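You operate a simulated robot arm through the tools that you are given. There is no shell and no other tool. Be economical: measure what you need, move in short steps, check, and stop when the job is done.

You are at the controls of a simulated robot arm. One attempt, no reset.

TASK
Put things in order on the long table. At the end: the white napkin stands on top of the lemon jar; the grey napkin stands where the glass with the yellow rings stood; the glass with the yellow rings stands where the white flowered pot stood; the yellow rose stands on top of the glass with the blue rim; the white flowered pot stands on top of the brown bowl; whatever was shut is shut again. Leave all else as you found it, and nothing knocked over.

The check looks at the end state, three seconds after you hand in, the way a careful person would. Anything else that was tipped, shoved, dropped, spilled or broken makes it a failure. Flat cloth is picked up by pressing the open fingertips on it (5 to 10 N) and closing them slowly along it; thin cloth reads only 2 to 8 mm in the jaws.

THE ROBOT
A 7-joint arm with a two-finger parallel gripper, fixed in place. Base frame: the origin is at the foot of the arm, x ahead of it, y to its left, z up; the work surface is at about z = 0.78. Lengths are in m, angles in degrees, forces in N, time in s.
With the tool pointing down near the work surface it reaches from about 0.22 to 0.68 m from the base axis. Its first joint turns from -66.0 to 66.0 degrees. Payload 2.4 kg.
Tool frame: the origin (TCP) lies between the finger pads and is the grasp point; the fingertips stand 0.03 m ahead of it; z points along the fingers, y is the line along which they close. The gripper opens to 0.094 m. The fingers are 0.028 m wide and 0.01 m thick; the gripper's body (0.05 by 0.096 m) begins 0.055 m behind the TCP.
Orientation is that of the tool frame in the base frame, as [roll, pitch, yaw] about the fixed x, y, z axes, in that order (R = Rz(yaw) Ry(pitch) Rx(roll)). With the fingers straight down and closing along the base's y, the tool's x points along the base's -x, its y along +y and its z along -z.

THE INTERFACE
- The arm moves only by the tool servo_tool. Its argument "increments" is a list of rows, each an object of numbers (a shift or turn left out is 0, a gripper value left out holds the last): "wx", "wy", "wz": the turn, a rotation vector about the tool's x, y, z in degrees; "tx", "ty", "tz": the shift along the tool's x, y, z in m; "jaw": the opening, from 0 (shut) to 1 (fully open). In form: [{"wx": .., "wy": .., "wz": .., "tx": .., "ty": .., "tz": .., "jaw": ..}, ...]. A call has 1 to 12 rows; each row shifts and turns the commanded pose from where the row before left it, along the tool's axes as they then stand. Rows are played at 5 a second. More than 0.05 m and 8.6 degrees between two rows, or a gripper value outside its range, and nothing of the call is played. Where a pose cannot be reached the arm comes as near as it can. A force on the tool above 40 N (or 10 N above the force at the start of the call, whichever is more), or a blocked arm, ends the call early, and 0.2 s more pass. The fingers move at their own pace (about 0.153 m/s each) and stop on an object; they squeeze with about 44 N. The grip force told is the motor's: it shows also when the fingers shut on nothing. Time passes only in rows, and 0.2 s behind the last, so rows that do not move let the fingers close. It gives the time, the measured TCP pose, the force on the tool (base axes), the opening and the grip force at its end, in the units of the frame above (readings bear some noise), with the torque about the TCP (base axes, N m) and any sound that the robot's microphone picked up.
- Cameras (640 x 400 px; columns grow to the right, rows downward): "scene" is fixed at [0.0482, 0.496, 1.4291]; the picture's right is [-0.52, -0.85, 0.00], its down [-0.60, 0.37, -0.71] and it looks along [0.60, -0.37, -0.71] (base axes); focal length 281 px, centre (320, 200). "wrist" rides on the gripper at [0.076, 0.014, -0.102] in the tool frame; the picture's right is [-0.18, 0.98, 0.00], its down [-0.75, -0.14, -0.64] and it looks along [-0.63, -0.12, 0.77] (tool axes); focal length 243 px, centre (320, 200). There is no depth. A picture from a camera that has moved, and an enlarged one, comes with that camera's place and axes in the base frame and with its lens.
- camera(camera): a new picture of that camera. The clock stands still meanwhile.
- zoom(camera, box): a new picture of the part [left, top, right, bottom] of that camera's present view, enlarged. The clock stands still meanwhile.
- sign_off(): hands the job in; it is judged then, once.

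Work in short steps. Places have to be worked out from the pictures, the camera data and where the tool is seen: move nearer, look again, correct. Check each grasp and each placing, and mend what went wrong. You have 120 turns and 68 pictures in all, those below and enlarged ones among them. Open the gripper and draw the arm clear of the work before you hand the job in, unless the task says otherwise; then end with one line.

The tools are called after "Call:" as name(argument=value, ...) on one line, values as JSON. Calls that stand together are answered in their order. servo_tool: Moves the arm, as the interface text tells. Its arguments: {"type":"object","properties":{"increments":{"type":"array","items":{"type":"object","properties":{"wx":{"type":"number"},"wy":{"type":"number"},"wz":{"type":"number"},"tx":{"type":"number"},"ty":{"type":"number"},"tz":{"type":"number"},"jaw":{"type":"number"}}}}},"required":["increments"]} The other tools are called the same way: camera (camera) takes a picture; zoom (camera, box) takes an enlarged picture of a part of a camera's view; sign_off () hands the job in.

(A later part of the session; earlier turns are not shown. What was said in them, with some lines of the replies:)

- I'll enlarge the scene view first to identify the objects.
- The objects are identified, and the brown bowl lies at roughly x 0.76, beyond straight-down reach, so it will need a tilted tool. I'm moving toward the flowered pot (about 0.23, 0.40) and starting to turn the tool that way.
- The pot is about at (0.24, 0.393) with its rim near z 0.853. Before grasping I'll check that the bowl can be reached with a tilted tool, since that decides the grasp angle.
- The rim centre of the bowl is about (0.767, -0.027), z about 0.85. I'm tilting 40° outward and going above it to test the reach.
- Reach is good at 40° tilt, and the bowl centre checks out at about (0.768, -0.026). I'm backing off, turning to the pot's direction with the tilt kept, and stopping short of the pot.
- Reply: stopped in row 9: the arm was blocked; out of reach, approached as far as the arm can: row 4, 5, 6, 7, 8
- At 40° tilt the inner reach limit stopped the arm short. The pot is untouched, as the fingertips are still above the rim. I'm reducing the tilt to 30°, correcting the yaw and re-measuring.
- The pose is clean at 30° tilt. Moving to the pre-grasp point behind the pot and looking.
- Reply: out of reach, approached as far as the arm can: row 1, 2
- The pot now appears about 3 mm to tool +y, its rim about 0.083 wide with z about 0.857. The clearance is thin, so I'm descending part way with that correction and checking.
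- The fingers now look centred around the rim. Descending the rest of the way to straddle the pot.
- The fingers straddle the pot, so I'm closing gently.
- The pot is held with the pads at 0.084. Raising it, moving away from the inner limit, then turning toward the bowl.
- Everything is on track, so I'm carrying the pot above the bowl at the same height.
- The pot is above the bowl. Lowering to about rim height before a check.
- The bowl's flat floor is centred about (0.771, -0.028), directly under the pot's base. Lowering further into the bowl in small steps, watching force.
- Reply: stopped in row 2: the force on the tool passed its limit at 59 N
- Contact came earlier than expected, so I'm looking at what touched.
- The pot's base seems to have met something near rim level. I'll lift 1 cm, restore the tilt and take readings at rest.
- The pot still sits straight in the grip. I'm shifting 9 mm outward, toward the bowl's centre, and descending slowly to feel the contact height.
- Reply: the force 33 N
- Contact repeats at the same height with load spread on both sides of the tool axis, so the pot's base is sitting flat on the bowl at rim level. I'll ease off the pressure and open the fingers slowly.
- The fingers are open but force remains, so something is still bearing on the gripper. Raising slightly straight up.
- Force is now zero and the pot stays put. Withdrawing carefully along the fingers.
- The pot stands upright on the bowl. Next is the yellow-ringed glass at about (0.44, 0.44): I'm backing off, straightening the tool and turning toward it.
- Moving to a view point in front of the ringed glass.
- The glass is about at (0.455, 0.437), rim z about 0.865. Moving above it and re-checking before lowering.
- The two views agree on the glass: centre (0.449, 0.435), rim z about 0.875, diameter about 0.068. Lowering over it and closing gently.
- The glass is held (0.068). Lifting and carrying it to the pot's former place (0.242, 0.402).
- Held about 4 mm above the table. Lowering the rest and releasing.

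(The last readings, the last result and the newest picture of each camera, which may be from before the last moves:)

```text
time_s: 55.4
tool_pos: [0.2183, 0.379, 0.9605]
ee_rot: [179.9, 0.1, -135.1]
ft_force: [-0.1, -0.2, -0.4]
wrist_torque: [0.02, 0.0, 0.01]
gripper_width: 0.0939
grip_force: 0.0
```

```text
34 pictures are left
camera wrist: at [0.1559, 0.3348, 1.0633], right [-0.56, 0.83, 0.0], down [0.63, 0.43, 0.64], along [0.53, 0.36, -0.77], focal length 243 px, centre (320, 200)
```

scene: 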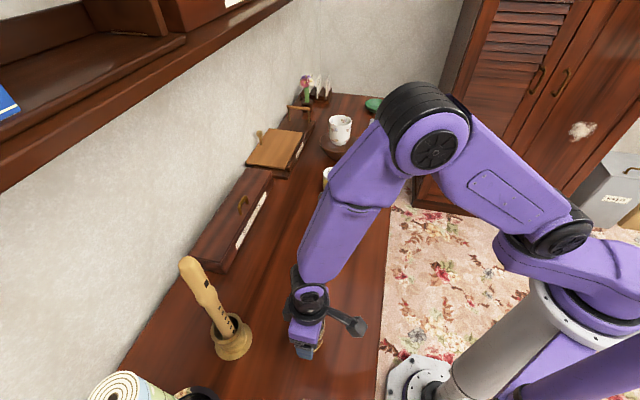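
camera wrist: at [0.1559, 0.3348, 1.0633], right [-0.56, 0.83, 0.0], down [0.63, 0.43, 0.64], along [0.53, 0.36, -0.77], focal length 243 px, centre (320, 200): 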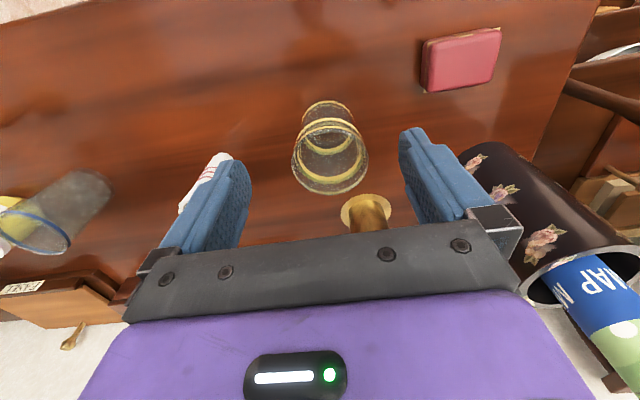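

The glass stands where the pot was. Now for the grey napkin at about (0.60, -0.03): raising, turning and moving to view it.

Call:
servo_tool(increments=[{"tz": -0.045}, {"tz": -0.045}, {"wz": 7.5}, {"wz": 7.5}, {"wz": 7.5}, {"wz": 7.5}, {"wz": 7.5}, {"wz": 7.5}, {}])

Call:
servo_tool(increments=[{"tx": -0.0235, "ty": -0.0342, "tz": 0.0042}, {"tx": -0.0235, "ty": -0.0342, "tz": 0.0042}, {"tx": -0.0235, "ty": -0.0342, "tz": 0.0042}, {"tx": -0.0235, "ty": -0.0342, "tz": 0.0042}, {"tx": -0.0235, "ty": -0.0342, "tz": 0.0042}, {"tx": -0.0235, "ty": -0.0342, "tz": 0.0042}, {"tx": -0.0235, "ty": -0.0342, "tz": 0.0042}, {"tx": -0.0235, "ty": -0.0342, "tz": 0.0042}, {"tx": -0.0235, "ty": -0.0342, "tz": 0.0042}, {"tx": -0.0235, "ty": -0.0342, "tz": 0.0042}, {"tx": -0.0235, "ty": -0.0342, "tz": 0.0042}, {"tx": -0.0235, "ty": -0.0342, "tz": 0.0042}])

Call:
camera(camera="wrist")

Call:
zoom(camera="scene", box=[280, 110, 420, 230])

```text
time_s: 57.4
tool_pos: [0.2208, 0.3818, 1.0524]
ee_rot: [179.9, 0.0, 179.7]
ft_force: [0.8, -0.7, 0.2]
wrist_torque: [0.04, 0.01, 0.03]
gripper_width: 0.094
grip_force: 0.1
```

```text
time_s: 60.0
tool_pos: [0.5, -0.0287, 0.9989]
ee_rot: [179.9, -0.1, -179.9]
ft_force: [0.3, 0.1, 0.3]
wrist_torque: [0.03, -0.01, -0.01]
gripper_width: 0.094
grip_force: 0.0
```

```text
33 pictures are left
camera wrist: at [0.4243, -0.0153, 1.1011], right [0.18, 0.98, 0.0], down [0.75, -0.14, 0.64], along [0.63, -0.12, -0.77], focal length 243 px, centre (320, 200)
```

wrist: 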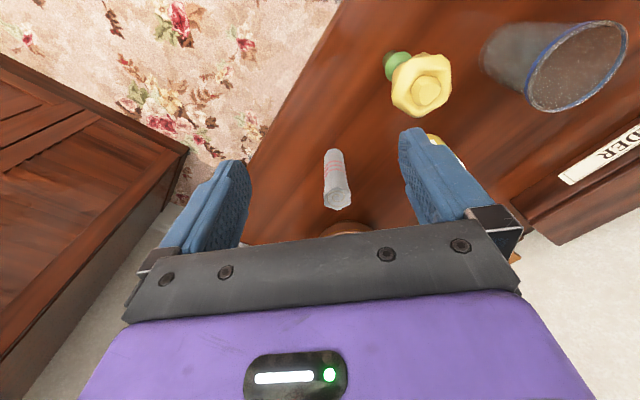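

```text
3.33 times, centred on (350, 170) of scene
camera zoom: at [0.0482, 0.496, 1.4291], right [-0.52, -0.85, 0.0], down [-0.6, 0.37, -0.71], along [0.6, -0.37, -0.71], focal length 938 px, centre (220, 300)
```

zoom: 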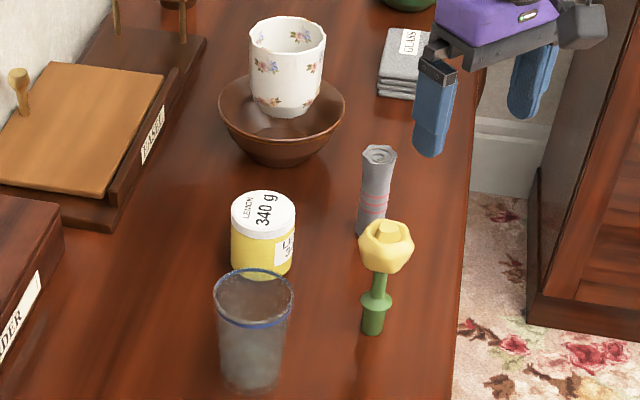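

The grey napkin is at (0.607, -0.029) with its top at z about 0.882. Moving above and lowering around it with the jaws part open.

Call:
servo_tool(increments=[{"tx": -0.0357, "tz": 0.01, "jaw": 0.75}, {"tx": -0.0357, "tz": 0.01}, {"tx": -0.0357, "tz": 0.01}, {"tz": 0.04}, {"tz": 0.04}, {"tz": 0.042}, {}])

Call:
camera(camera="wrist")

```text
time_s: 61.6
tool_pos: [0.6082, -0.0276, 0.8468]
ee_rot: [180.0, 0.0, 180.0]
ft_force: [-0.6, 0.0, 0.3]
wrist_torque: [-0.03, 0.03, 0.0]
gripper_width: 0.0704
grip_force: 0.1
```

```text
31 pictures are left
camera wrist: at [0.5323, -0.0133, 0.9495], right [0.18, 0.98, 0.0], down [0.75, -0.14, 0.64], along [0.63, -0.12, -0.77], focal length 243 px, centre (320, 200)
```

wrist: 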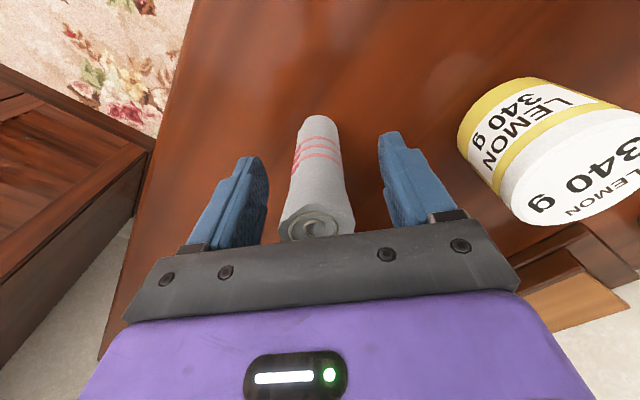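

The napkin is centred between the fingers, so I'm closing slowly.

Call:
servo_tool(increments=[{"jaw": 0.6}, {"jaw": 0.5}, {"jaw": 0.4}, {"jaw": 0.32}, {"jaw": 0.25}, {}])

Call:
servo_tool(increments=[{"tz": -0.02}, {"tz": -0.04}, {"tz": -0.04}, {"tz": -0.04}, {}])

Call:
camera(camera="wrist")

```text
time_s: 63.0
tool_pos: [0.6084, -0.0268, 0.8469]
ee_rot: [179.9, -0.1, 179.9]
ft_force: [0.4, -1.1, -1.5]
wrist_torque: [0.01, 0.01, 0.0]
gripper_width: 0.032
grip_force: 43.8
```

```text
time_s: 64.2
tool_pos: [0.6095, -0.0265, 0.9887]
ee_rot: [179.9, 0.0, -179.9]
ft_force: [0.1, -0.9, -0.6]
wrist_torque: [0.02, -0.01, 0.04]
gripper_width: 0.0322
grip_force: 44.0
```

```text
30 pictures are left
camera wrist: at [0.5335, -0.0124, 1.0922], right [0.18, 0.98, 0.0], down [0.75, -0.14, 0.64], along [0.63, -0.12, -0.77], focal length 243 px, centre (320, 200)
```

wrist: 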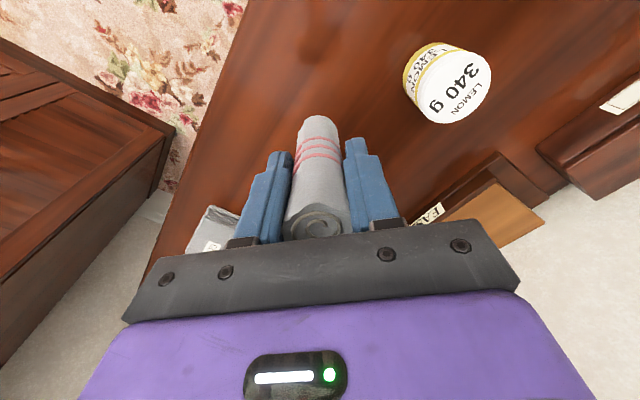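

The napkin is held and clear. Carrying it across at height to the glass's former place (0.450, 0.435), then turning the wrist.

Call:
servo_tool(increments=[{"tz": -0.03}, {"tx": 0.01445, "ty": 0.042, "tz": -0.001}, {"tx": 0.01445, "ty": 0.042, "tz": -0.001}, {"tx": 0.01445, "ty": 0.042, "tz": -0.001}, {"tx": 0.01445, "ty": 0.042, "tz": -0.001}, {"tx": 0.01445, "ty": 0.042, "tz": -0.001}, {"tx": 0.01445, "ty": 0.042, "tz": -0.001}, {"tx": 0.01445, "ty": 0.042, "tz": -0.001}, {"tx": 0.01445, "ty": 0.042, "tz": -0.001}, {"tx": 0.01445, "ty": 0.042, "tz": -0.001}, {"tx": 0.01445, "ty": 0.042, "tz": -0.001}, {"tx": 0.01445, "ty": 0.042, "tz": -0.001}])

Call:
servo_tool(increments=[{"wz": -7.5}, {"wz": -7.5}, {"wz": -7.5}, {"wz": -7.5}, {"wz": -7.5}, {"wz": -7.5}, {}])

```text
time_s: 66.8
tool_pos: [0.4469, 0.4341, 1.0321]
ee_rot: [179.9, 0.0, 179.8]
ft_force: [0.5, -0.2, -0.9]
wrist_torque: [0.02, 0.0, 0.02]
gripper_width: 0.0323
grip_force: 43.7
```

```text
time_s: 68.4
tool_pos: [0.4502, 0.433, 1.0302]
ee_rot: [180.0, 0.0, -135.0]
ft_force: [-0.1, 0.4, -0.5]
wrist_torque: [-0.02, 0.02, 0.03]
gripper_width: 0.0321
grip_force: 43.9
```

Lowering to just above the table.

Call:
servo_tool(increments=[{"tz": 0.045}, {"tz": 0.045}, {"tz": 0.045}, {"tz": 0.03}, {"tz": 0.012}, {"tz": 0.004}, {}])

Call:
camera(camera="wrist")

```text
time_s: 70.0
tool_pos: [0.4498, 0.433, 0.8495]
ee_rot: [179.8, 0.0, -135.0]
ft_force: [-0.8, 0.2, -0.3]
wrist_torque: [0.02, 0.03, 0.01]
gripper_width: 0.0322
grip_force: 44.6
```

```text
29 pictures are left
camera wrist: at [0.3861, 0.3888, 0.9521], right [-0.56, 0.83, 0.0], down [0.63, 0.43, 0.64], along [0.53, 0.36, -0.77], focal length 243 px, centre (320, 200)
```

wrist: 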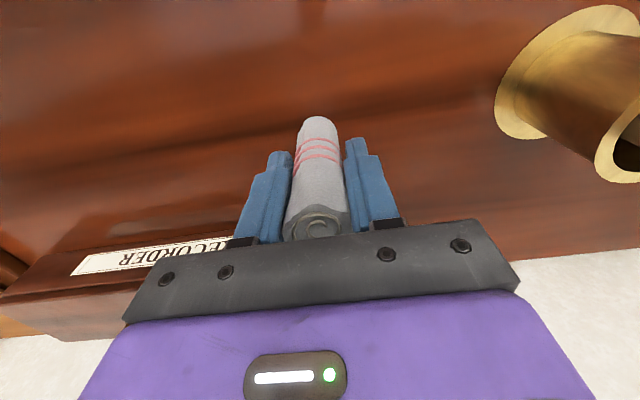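

Lowering the final 3 mm, releasing and withdrawing upward.

Call:
servo_tool(increments=[{"tz": 0.0015}, {"tz": 0.0015}, {"jaw": 0.36}, {"jaw": 0.42}, {"jaw": 0.5}, {"jaw": 0.6}, {}])

Call:
servo_tool(increments=[{"tz": -0.01}, {"tz": -0.03}, {"tz": -0.04}, {"tz": -0.04}, {"tz": -0.04}, {"tx": 0.04}, {}])

Call:
camera(camera="wrist")

```text
time_s: 71.6
tool_pos: [0.449, 0.4336, 0.8475]
ee_rot: [-180.0, 0.0, -135.1]
ft_force: [0.1, -0.2, -0.5]
wrist_torque: [0.02, -0.01, -0.02]
gripper_width: 0.0565
grip_force: 0.1
```

```text
time_s: 73.2
tool_pos: [0.4215, 0.4045, 1.0084]
ee_rot: [179.9, 0.0, -135.0]
ft_force: [-0.1, 0.3, -0.2]
wrist_torque: [-0.02, 0.0, -0.01]
gripper_width: 0.0564
grip_force: 0.1
```

```text
28 pictures are left
camera wrist: at [0.3578, 0.361, 1.111], right [-0.56, 0.83, 0.0], down [0.63, 0.43, 0.64], along [0.53, 0.36, -0.77], focal length 243 px, centre (320, 200)
```

wrist: 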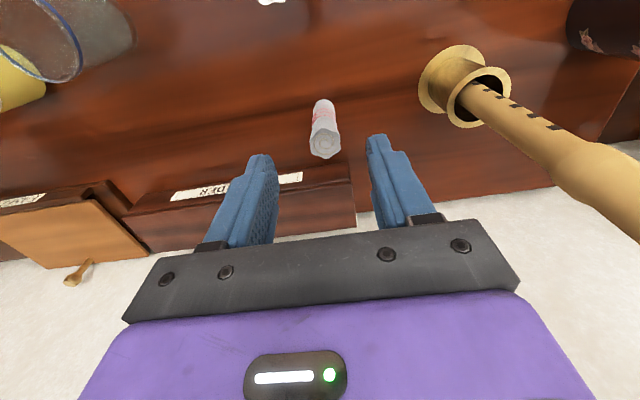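

The grey napkin stands in place. Moving back to view the white napkin near (0.36, 0.32).

Call:
servo_tool(increments=[{"tx": 0.04, "ty": -0.0034, "jaw": 0.75}, {"tx": 0.04, "ty": -0.0034}, {"tx": 0.04, "ty": -0.0034}, {"tx": 0.04, "ty": -0.0034}, {"tx": 0.04, "ty": -0.0034}, {}])

Call:
camera(camera="wrist")

```text
time_s: 74.6
tool_pos: [0.2898, 0.2518, 1.0096]
ee_rot: [179.9, -0.1, -135.1]
ft_force: [0.4, -0.8, -0.1]
wrist_torque: [-0.01, -0.01, -0.02]
gripper_width: 0.0704
grip_force: 0.0
```

```text
27 pictures are left
camera wrist: at [0.2266, 0.2074, 1.1115], right [-0.56, 0.83, 0.0], down [0.63, 0.43, 0.64], along [0.53, 0.36, -0.77], focal length 243 px, centre (320, 200)
```

wrist: 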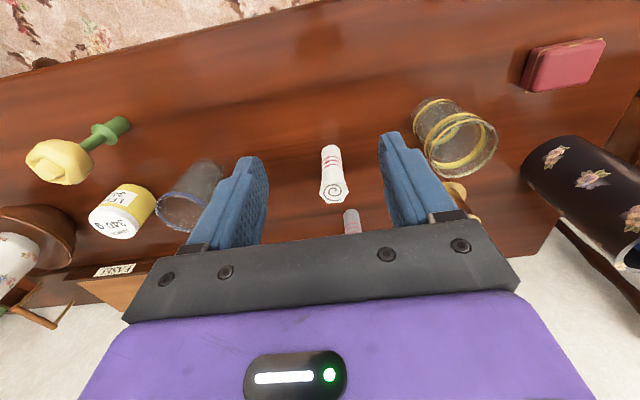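

The white napkin is at (0.367, 0.322) with its top at z about 0.88. Moving over it, lowering and checking.

Call:
servo_tool(increments=[{"tx": -0.035, "ty": -0.002, "tz": 0.015}, {"tx": -0.035, "ty": -0.002, "tz": 0.015}, {"tx": -0.034, "ty": -0.001, "tz": 0.015}, {"tz": 0.04}, {"tz": 0.04}, {"tz": 0.038}, {}])

Call:
camera(camera="wrist")

```text
time_s: 76.2
tool_pos: [0.3676, 0.3196, 0.8437]
ee_rot: [179.9, 0.1, -135.0]
ft_force: [-0.5, 0.3, -0.8]
wrist_torque: [0.02, -0.03, 0.0]
gripper_width: 0.0705
grip_force: 0.1
```

```text
26 pictures are left
camera wrist: at [0.3047, 0.2756, 0.945], right [-0.56, 0.83, 0.0], down [0.63, 0.43, 0.64], along [0.53, 0.36, -0.77], focal length 243 px, centre (320, 200)
```

wrist: 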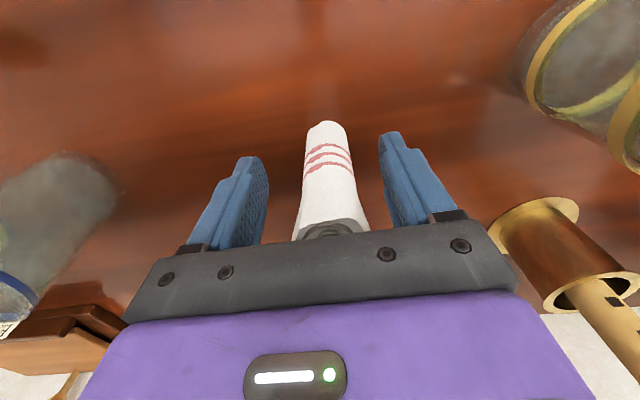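

Well placed between the fingers. Closing and lifting.

Call:
servo_tool(increments=[{"ty": 0.002, "jaw": 0.6}, {"jaw": 0.5}, {"jaw": 0.4}, {"jaw": 0.32}, {"jaw": 0.25}, {}])

Call:
servo_tool(increments=[{"tz": -0.02}, {"tz": -0.04}, {"tz": -0.045}, {"tz": -0.045}, {"tz": -0.045}, {}])

Call:
servo_tool(increments=[{"wz": 7.5}, {"wz": 7.5}, {"wz": 7.5}, {"wz": 7.5}, {"wz": 7.5}, {"wz": 7.5}, {}])

```text
time_s: 77.6
tool_pos: [0.3667, 0.3215, 0.843]
ee_rot: [179.9, 0.0, -135.0]
ft_force: [0.1, -0.5, 0.0]
wrist_torque: [-0.03, -0.02, 0.0]
gripper_width: 0.0327
grip_force: 43.6
```

```text
time_s: 79.0
tool_pos: [0.3684, 0.3216, 1.0385]
ee_rot: [179.9, -0.1, -135.0]
ft_force: [0.2, 0.2, -0.6]
wrist_torque: [0.01, 0.01, -0.02]
gripper_width: 0.0329
grip_force: 44.4
```

```text
time_s: 80.6
tool_pos: [0.3679, 0.3219, 1.0382]
ee_rot: [179.8, 0.0, 179.9]
ft_force: [0.2, 0.1, 0.1]
wrist_torque: [0.02, 0.02, 0.01]
gripper_width: 0.0328
grip_force: 44.3
```

The white napkin is held. The lemon jar's lid is about (0.617, 0.096), z about 0.852. Carrying the napkin over it for a check.

Call:
servo_tool(increments=[{"tx": -0.0311, "ty": -0.02825}, {"tx": -0.0311, "ty": -0.02825}, {"tx": -0.0311, "ty": -0.02825}, {"tx": -0.0311, "ty": -0.02825}, {"tx": -0.0311, "ty": -0.02825}, {"tx": -0.0311, "ty": -0.02825}, {"tx": -0.0311, "ty": -0.02825}, {"tx": -0.0311, "ty": -0.02825}, {"tz": 0.04}, {"tz": 0.04}, {"tz": 0.025}, {}])

Call:
camera(camera="wrist")

Call:
zoom(camera="scene", box=[280, 110, 420, 230])

```text
time_s: 83.2
tool_pos: [0.618, 0.0963, 0.9323]
ee_rot: [179.9, -0.2, -180.0]
ft_force: [-0.2, -0.1, 0.0]
wrist_torque: [-0.01, -0.01, 0.01]
gripper_width: 0.0323
grip_force: 43.8
```

```text
25 pictures are left
camera wrist: at [0.5404, 0.1116, 1.0354], right [0.18, 0.98, 0.0], down [0.75, -0.14, 0.64], along [0.63, -0.12, -0.77], focal length 243 px, centre (320, 200)
```

wrist: 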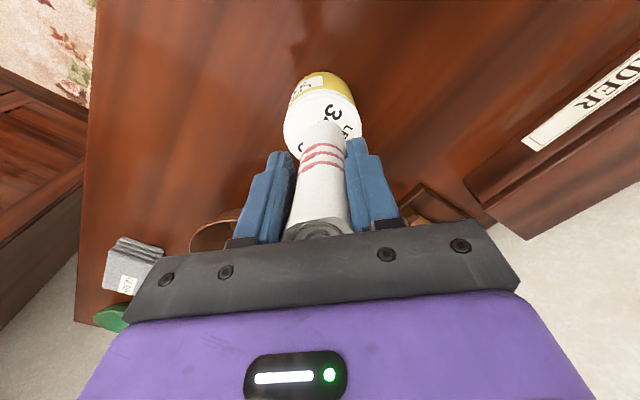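

```text
3.33 times, centred on (350, 170) of scene
camera zoom: at [0.0482, 0.496, 1.4291], right [-0.52, -0.85, 0.0], down [-0.6, 0.37, -0.71], along [0.6, -0.37, -0.71], focal length 938 px, centre (220, 300)
```

zoom: 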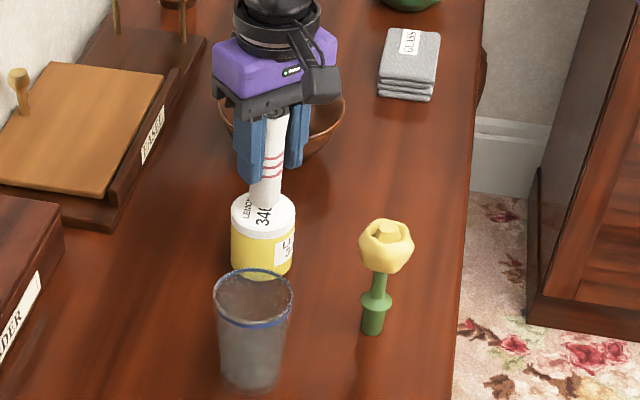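

It is aligned over the lid. Lowering carefully to contact.

Call:
servo_tool(increments=[{"tz": 0.006}, {"tz": 0.004}, {"tz": 0.002}, {"tz": 0.002}, {}])

Call:
servo_tool(increments=[{"tz": 0.001}, {"tz": 0.001}, {}])

```text
time_s: 84.4
tool_pos: [0.6159, 0.0973, 0.9197]
ee_rot: [179.9, -0.1, -180.0]
ft_force: [0.0, -0.1, -0.1]
wrist_torque: [-0.01, 0.03, 0.02]
gripper_width: 0.0325
grip_force: 44.0
```

```text
time_s: 85.2
tool_pos: [0.6166, 0.0968, 0.9181]
ee_rot: [179.9, 0.1, 180.0]
ft_force: [-1.3, -1.1, 3.6]
wrist_torque: [-0.12, 0.08, -0.08]
gripper_width: 0.0324
grip_force: 44.4
```

Contact is felt at z 0.918 (about 4 N). Releasing slowly and withdrawing upward.

Call:
servo_tool(increments=[{"jaw": 0.37}, {"jaw": 0.42}, {"jaw": 0.5}, {"jaw": 0.6}, {}])

Call:
servo_tool(increments=[{"tz": -0.01}, {"tz": -0.03}, {"tz": -0.04}, {"tz": -0.04}, {}])

Call:
camera(camera="wrist")

```text
time_s: 86.4
tool_pos: [0.6166, 0.0969, 0.9175]
ee_rot: [179.9, 0.0, 179.9]
ft_force: [0.8, 0.0, -0.1]
wrist_torque: [-0.02, 0.02, -0.01]
gripper_width: 0.0565
grip_force: 0.1
```

```text
time_s: 87.6
tool_pos: [0.6176, 0.0974, 1.0398]
ee_rot: [179.9, -0.1, -180.0]
ft_force: [1.4, -0.1, -0.6]
wrist_torque: [-0.02, 0.01, -0.04]
gripper_width: 0.0565
grip_force: 0.0
```

```text
23 pictures are left
camera wrist: at [0.5415, 0.1113, 1.142], right [0.18, 0.98, 0.0], down [0.75, -0.14, 0.64], along [0.63, -0.12, -0.77], focal length 243 px, centre (320, 200)
```

wrist: 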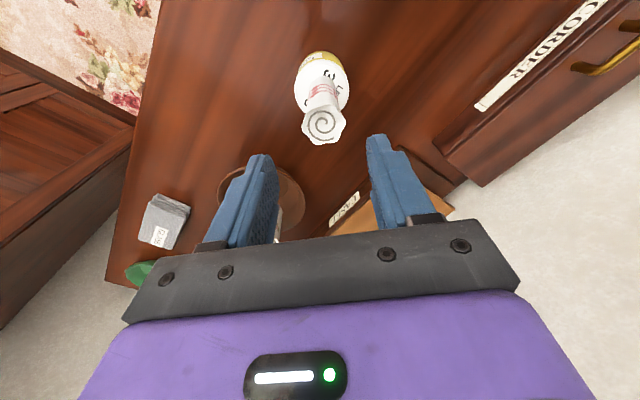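

The white napkin stands on the jar. Moving back to view the rose and the blue-rimmed glass.

Call:
servo_tool(increments=[{"tx": 0.0435, "ty": -0.0094}, {"tx": 0.0435, "ty": -0.0094}, {"tx": 0.0435, "ty": -0.0094, "tz": 0.01}, {"tx": 0.0435, "ty": -0.0094, "tz": 0.01}, {"tx": 0.0435, "ty": -0.0094, "tz": 0.01}, {}])

Call:
camera(camera="wrist")

Call:
zoom(camera="scene", box=[280, 130, 420, 230])

```text
time_s: 89.0
tool_pos: [0.3993, 0.0505, 1.0072]
ee_rot: [179.9, 0.0, 179.9]
ft_force: [-0.3, 0.4, 0.8]
wrist_torque: [-0.01, 0.0, 0.0]
gripper_width: 0.0564
grip_force: 0.1
```

```text
22 pictures are left
camera wrist: at [0.3227, 0.064, 1.11], right [0.18, 0.98, 0.0], down [0.75, -0.14, 0.64], along [0.63, -0.12, -0.77], focal length 243 px, centre (320, 200)
```

wrist: 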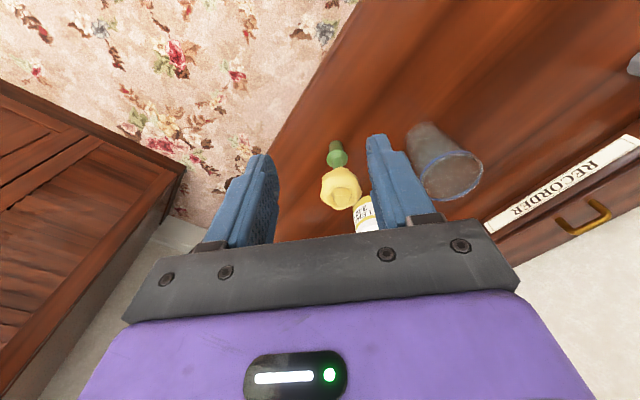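

```text
4.00 times, centred on (350, 180) of scene
camera zoom: at [0.0482, 0.496, 1.4291], right [-0.52, -0.85, 0.0], down [-0.6, 0.37, -0.71], along [0.6, -0.37, -0.71], focal length 1125 px, centre (200, 280)
```

zoom: 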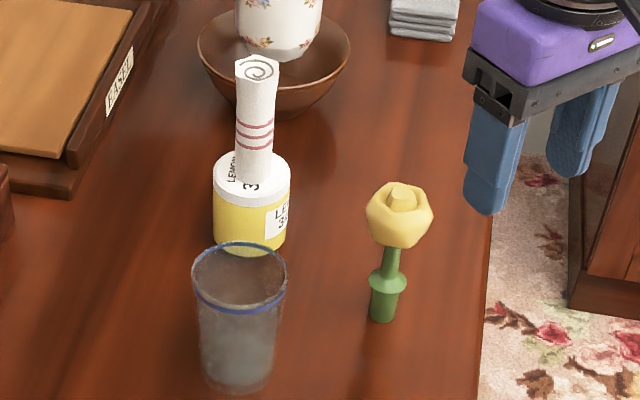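

The rose is at about (0.496, 0.055), its flower centred at z about 0.88. The blue-rimmed glass is at about (0.504, 0.182), rim z about 0.878. Moving above the rose.

Call:
servo_tool(increments=[{"tx": -0.032, "ty": 0.0016, "tz": 0.01, "jaw": 0.85}, {"tx": -0.032, "ty": 0.0016, "tz": 0.01}, {"tx": -0.033, "ty": 0.0016, "tz": 0.04}, {}])

Call:
camera(camera="wrist")

```text
refused: row 3 steps farther than a row can; nothing moved
```

```text
20 pictures are left
camera wrist: at [0.3227, 0.064, 1.11], right [0.18, 0.98, 0.0], down [0.75, -0.14, 0.64], along [0.63, -0.12, -0.77], focal length 243 px, centre (320, 200)
```

wrist: 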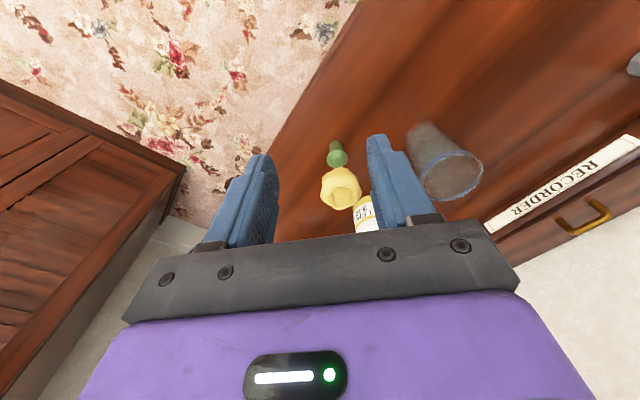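

The third row was too long, so I'm splitting it and repeating.

Call:
servo_tool(increments=[{"tx": -0.032, "ty": 0.0016, "tz": 0.01, "jaw": 0.85}, {"tx": -0.032, "ty": 0.0016, "tz": 0.01}, {"tx": -0.033, "ty": 0.0016, "tz": 0.01}, {"tz": 0.03}, {}])

Call:
camera(camera="wrist")

```text
time_s: 90.2
tool_pos: [0.4961, 0.0551, 0.9464]
ee_rot: [179.9, -0.1, 180.0]
ft_force: [-0.1, -0.7, 1.1]
wrist_torque: [0.0, -0.02, 0.03]
gripper_width: 0.0798
grip_force: 0.1
```

```text
19 pictures are left
camera wrist: at [0.4203, 0.0683, 1.0497], right [0.18, 0.98, 0.0], down [0.75, -0.14, 0.64], along [0.63, -0.12, -0.77], focal length 243 px, centre (320, 200)
```

wrist: 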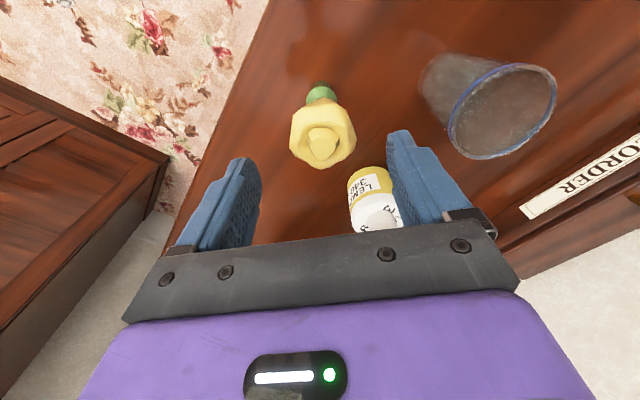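

The flower is centred under the tool. Lowering to grip it just under its widest part, then closing.

Call:
servo_tool(increments=[{"tz": 0.025}, {"tz": 0.025}, {"tz": 0.023}, {}])

Call:
servo_tool(increments=[{"jaw": 0.7}, {"jaw": 0.6}, {"jaw": 0.5}, {"jaw": 0.4}, {"jaw": 0.35}, {}])

Call:
camera(camera="wrist")

Call:
zoom(camera="scene", box=[300, 140, 420, 230])

```text
time_s: 91.2
tool_pos: [0.4959, 0.0543, 0.8755]
ee_rot: [179.8, 0.0, -180.0]
ft_force: [0.7, -0.9, 0.0]
wrist_torque: [-0.01, 0.0, 0.01]
gripper_width: 0.08
grip_force: 0.0
```

```text
time_s: 92.6
tool_pos: [0.4966, 0.0525, 0.8749]
ee_rot: [179.9, -0.1, -180.0]
ft_force: [0.5, 0.0, 0.5]
wrist_torque: [-0.03, -0.02, 0.01]
gripper_width: 0.0469
grip_force: 43.8
```

```text
18 pictures are left
camera wrist: at [0.4203, 0.0677, 0.9778], right [0.18, 0.98, 0.0], down [0.75, -0.14, 0.64], along [0.63, -0.12, -0.77], focal length 243 px, centre (320, 200)
```

wrist: 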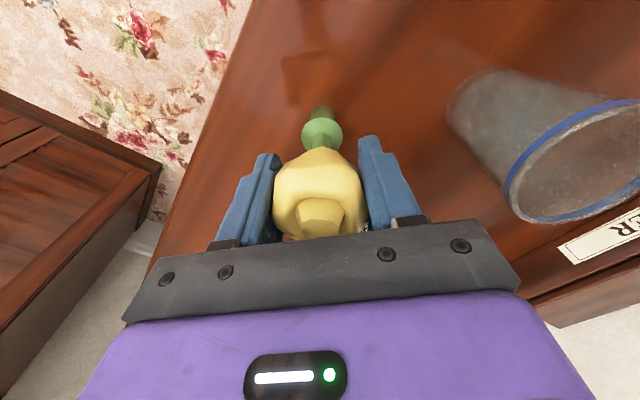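

```text
4.44 times, centred on (360, 185) of scene
camera zoom: at [0.0482, 0.496, 1.4291], right [-0.52, -0.85, 0.0], down [-0.6, 0.37, -0.71], along [0.6, -0.37, -0.71], focal length 1250 px, centre (142, 267)
```

zoom: 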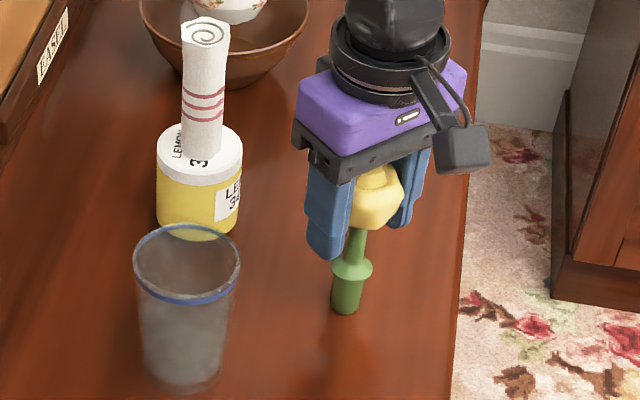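

The flower is gripped at 0.047. Lifting straight up and checking that it hangs straight.

Call:
servo_tool(increments=[{"tz": -0.015}, {"tz": -0.03}, {"tz": -0.04}, {"tz": -0.04}, {"tz": -0.03}, {}])

Call:
servo_tool(increments=[{"tx": -0.002, "ty": 0.032}, {"tx": -0.002, "ty": 0.032}, {"tx": -0.002, "ty": 0.032}, {"tx": -0.001, "ty": 0.033}, {}])

Call:
camera(camera="wrist")

Call:
zoom(camera="scene", box=[260, 110, 400, 230])

```text
time_s: 94.0
tool_pos: [0.4951, 0.0537, 1.0305]
ee_rot: [179.9, -0.1, -180.0]
ft_force: [0.6, 0.0, -0.5]
wrist_torque: [-0.02, -0.01, -0.03]
gripper_width: 0.0468
grip_force: 44.2
```

```text
time_s: 95.2
tool_pos: [0.5051, 0.1835, 1.03]
ee_rot: [179.9, -0.1, 180.0]
ft_force: [0.5, 0.7, -1.6]
wrist_torque: [-0.01, -0.01, 0.0]
gripper_width: 0.0468
grip_force: 44.3
```

```text
16 pictures are left
camera wrist: at [0.4277, 0.1972, 1.1329], right [0.18, 0.98, 0.0], down [0.75, -0.14, 0.64], along [0.63, -0.12, -0.77], focal length 243 px, centre (320, 200)
```

wrist: 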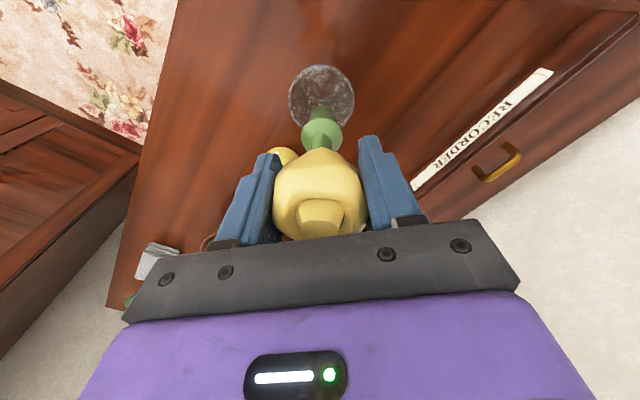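

```text
3.33 times, centred on (330, 170) of scene
camera zoom: at [0.0482, 0.496, 1.4291], right [-0.52, -0.85, 0.0], down [-0.6, 0.37, -0.71], along [0.6, -0.37, -0.71], focal length 938 px, centre (287, 300)
```

zoom: 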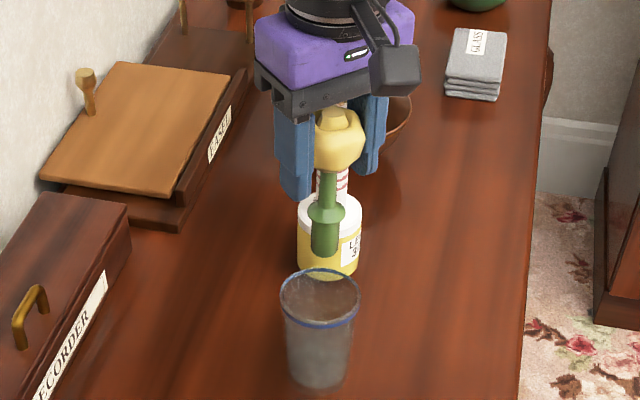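

The rose hangs straight and is aligned over the glass at (0.504, 0.183). Lowering toward the rim.

Call:
servo_tool(increments=[{"tz": 0.02}, {"tz": 0.018}, {"tz": 0.005}, {"tz": 0.003}, {}])

Call:
zoom(camera="scene", box=[280, 150, 380, 230])

Call:
servo_tool(increments=[{"tz": 0.002}, {"tz": 0.002}, {"tz": 0.0015}, {}])

```text
time_s: 96.4
tool_pos: [0.5043, 0.1814, 0.9835]
ee_rot: [179.9, 0.0, 180.0]
ft_force: [0.4, -0.6, -0.6]
wrist_torque: [0.01, 0.03, -0.01]
gripper_width: 0.0464
grip_force: 44.1
```

```text
5.00 times, centred on (330, 190) of scene
camera zoom: at [0.0482, 0.496, 1.4291], right [-0.52, -0.85, 0.0], down [-0.6, 0.37, -0.71], along [0.6, -0.37, -0.71], focal length 1406 px, centre (270, 250)
```

zoom: 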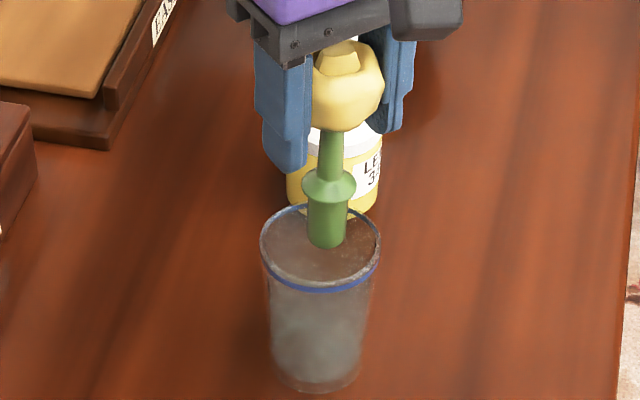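

```text
time_s: 97.4
tool_pos: [0.5042, 0.1833, 0.9782]
ee_rot: [179.9, -0.2, -179.9]
ft_force: [-0.4, -0.5, -0.7]
wrist_torque: [0.03, -0.02, 0.0]
gripper_width: 0.0467
grip_force: 44.2
```

No contact yet at base z about 0.883. Continuing in 1 to 1.5 mm steps.

Call:
servo_tool(increments=[{"tz": 0.0015}, {"tz": 0.0015}, {}])

Call:
servo_tool(increments=[{"tz": 0.0012}, {"tz": 0.0012}, {}])

```text
time_s: 98.2
tool_pos: [0.5049, 0.1832, 0.975]
ee_rot: [179.8, -0.1, 180.0]
ft_force: [0.5, -0.3, -0.9]
wrist_torque: [0.02, 0.02, -0.01]
gripper_width: 0.0468
grip_force: 44.0
```

```text
time_s: 99.0
tool_pos: [0.5034, 0.1848, 0.9751]
ee_rot: [179.8, 0.1, 179.9]
ft_force: [-4.5, 1.4, 30.9]
wrist_torque: [0.04, 0.56, 0.02]
gripper_width: 0.0468
grip_force: 44.0
```

Firm contact at rim level. Easing back about 1 mm to unload before release.

Call:
servo_tool(increments=[{"tz": -0.0013}, {}])

```text
time_s: 99.6
tool_pos: [0.5028, 0.1836, 0.974]
ee_rot: [179.9, 0.1, -180.0]
ft_force: [0.8, 3.5, 18.6]
wrist_torque: [0.33, -0.12, -0.01]
gripper_width: 0.0466
grip_force: 43.6
```

Call:
servo_tool(increments=[{"tz": -0.0009}, {}])

Call:
zoom(camera="scene", box=[280, 150, 380, 230])

```text
time_s: 100.2
tool_pos: [0.5025, 0.1823, 0.9748]
ee_rot: [-179.9, -0.1, -180.0]
ft_force: [2.2, 1.4, 8.6]
wrist_torque: [0.07, -0.25, 0.0]
gripper_width: 0.0468
grip_force: 43.9
```

```text
5.00 times, centred on (330, 190) of scene
camera zoom: at [0.0481, 0.496, 1.4291], right [-0.52, -0.85, 0.0], down [-0.6, 0.37, -0.71], along [0.6, -0.37, -0.71], focal length 1406 px, centre (270, 250)
```

zoom: 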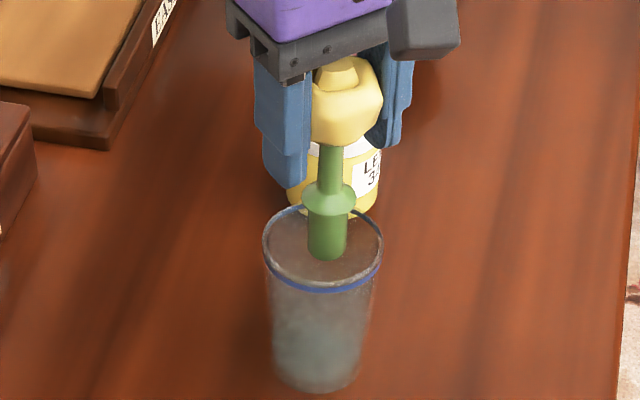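

The rose stands upright and centred, with a light load remaining. Easing a touch and opening slowly.

Call:
servo_tool(increments=[{"tz": -0.0005}, {"jaw": 0.5}, {"jaw": 0.53}, {"jaw": 0.58}, {"jaw": 0.65}, {"jaw": 0.75}, {"jaw": 0.85}, {}])

Call:
zoom(camera="scene", box=[280, 150, 380, 230])

```text
time_s: 102.0
tool_pos: [0.5023, 0.185, 0.9753]
ee_rot: [179.9, -0.1, -180.0]
ft_force: [0.5, -0.1, -0.2]
wrist_torque: [-0.05, -0.02, 0.03]
gripper_width: 0.0798
grip_force: 0.0
```

```text
5.00 times, centred on (330, 190) of scene
camera zoom: at [0.0482, 0.496, 1.4291], right [-0.52, -0.85, 0.0], down [-0.6, 0.37, -0.71], along [0.6, -0.37, -0.71], focal length 1406 px, centre (270, 250)
```

zoom: 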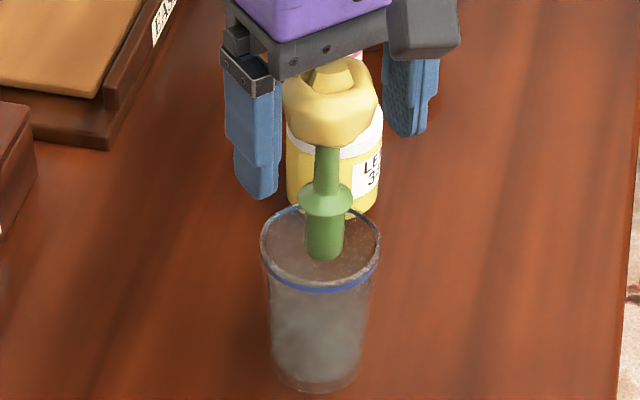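

The rose stands free on the glass. Withdrawing straight up and then back toward the base for a final look.

Call:
servo_tool(increments=[{"tz": -0.015}, {"tz": -0.03}, {"tz": -0.04}, {"tz": -0.04}, {"tx": 0.04}, {"tx": 0.045}, {"tx": 0.045}, {"tx": 0.03}, {}])

Call:
servo_tool(increments=[{"ty": -0.045}, {"ty": -0.045}, {"ty": -0.045}, {"ty": -0.045}, {"ty": -0.045}, {"ty": -0.045}, {}, {}, {}])

Call:
camera(camera="scene")

Call:
zoom(camera="scene", box=[280, 80, 420, 230])

Call:
zoom(camera="scene", box=[180, 210, 400, 400])

```text
time_s: 104.0
tool_pos: [0.343, 0.1835, 1.1022]
ee_rot: [179.8, -0.1, 180.0]
ft_force: [-0.7, 0.5, 0.0]
wrist_torque: [0.02, -0.01, 0.0]
gripper_width: 0.08
grip_force: 0.2
```

```text
time_s: 106.0
tool_pos: [0.3424, -0.0894, 1.1015]
ee_rot: [180.0, -0.1, 179.9]
ft_force: [-0.3, 0.1, 0.5]
wrist_torque: [0.02, 0.01, 0.0]
gripper_width: 0.08
grip_force: 0.0
```

```text
11 pictures are left
```

scene: 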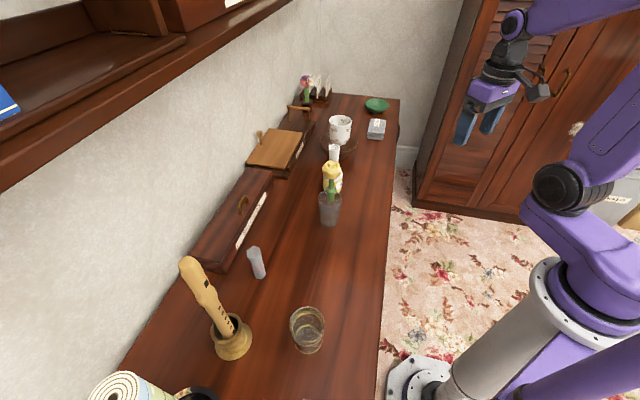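

```text
2.67 times, centred on (350, 155) of scene
camera zoom: at [0.0482, 0.496, 1.4291], right [-0.52, -0.85, 0.0], down [-0.6, 0.37, -0.71], along [0.6, -0.37, -0.71], focal length 750 px, centre (240, 320)
```

zoom: 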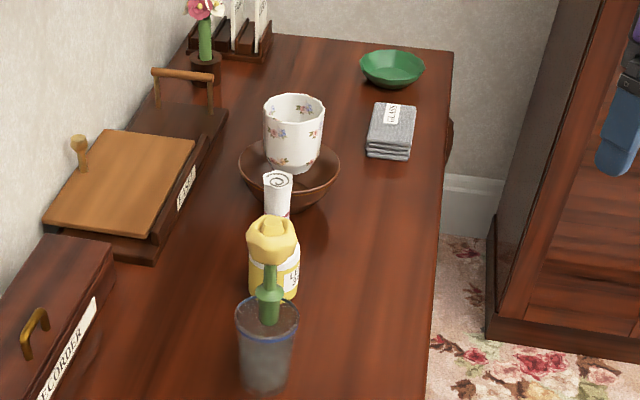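

```text
2.11 times, centred on (290, 305) of scene
camera zoom: at [0.0482, 0.496, 1.4291], right [-0.52, -0.85, 0.0], down [-0.6, 0.37, -0.71], along [0.6, -0.37, -0.71], focal length 592 px, centre (383, -21)
```

zoom: 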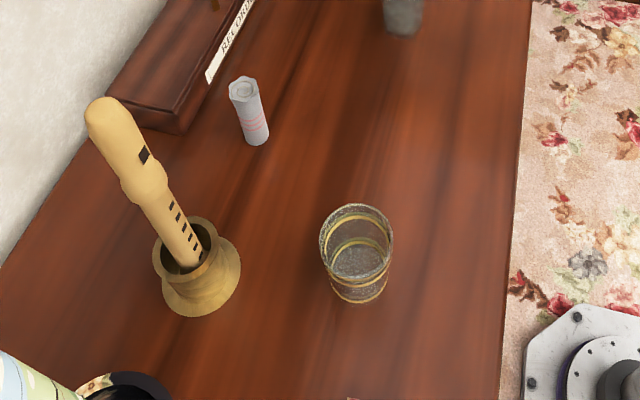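

All five placements look right and everything else is untouched. I'm opening the gripper fully clear of the table and pausing to confirm it stays stable.

Call:
servo_tool(increments=[{"jaw": 1.0}, {}, {}, {}, {}])

Call:
camera(camera="scene")

```text
time_s: 107.2
tool_pos: [0.3416, -0.0891, 1.1021]
ee_rot: [179.9, -0.1, -180.0]
ft_force: [-0.4, -0.3, -0.3]
wrist_torque: [0.01, 0.02, 0.01]
gripper_width: 0.0939
grip_force: 0.0
```

```text
8 pictures are left
```

scene: 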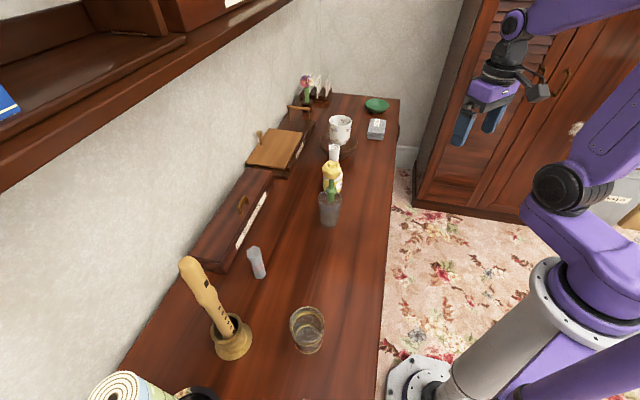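

The scene is stable and the arm is clear, so I'm handing in.

Call:
sign_off()

```text
The job is handed in.
```

All five objects stand where you asked and nothing was opened or knocked over; the yellow-ringed glass may be about 1 cm off the pot's exact old spot.
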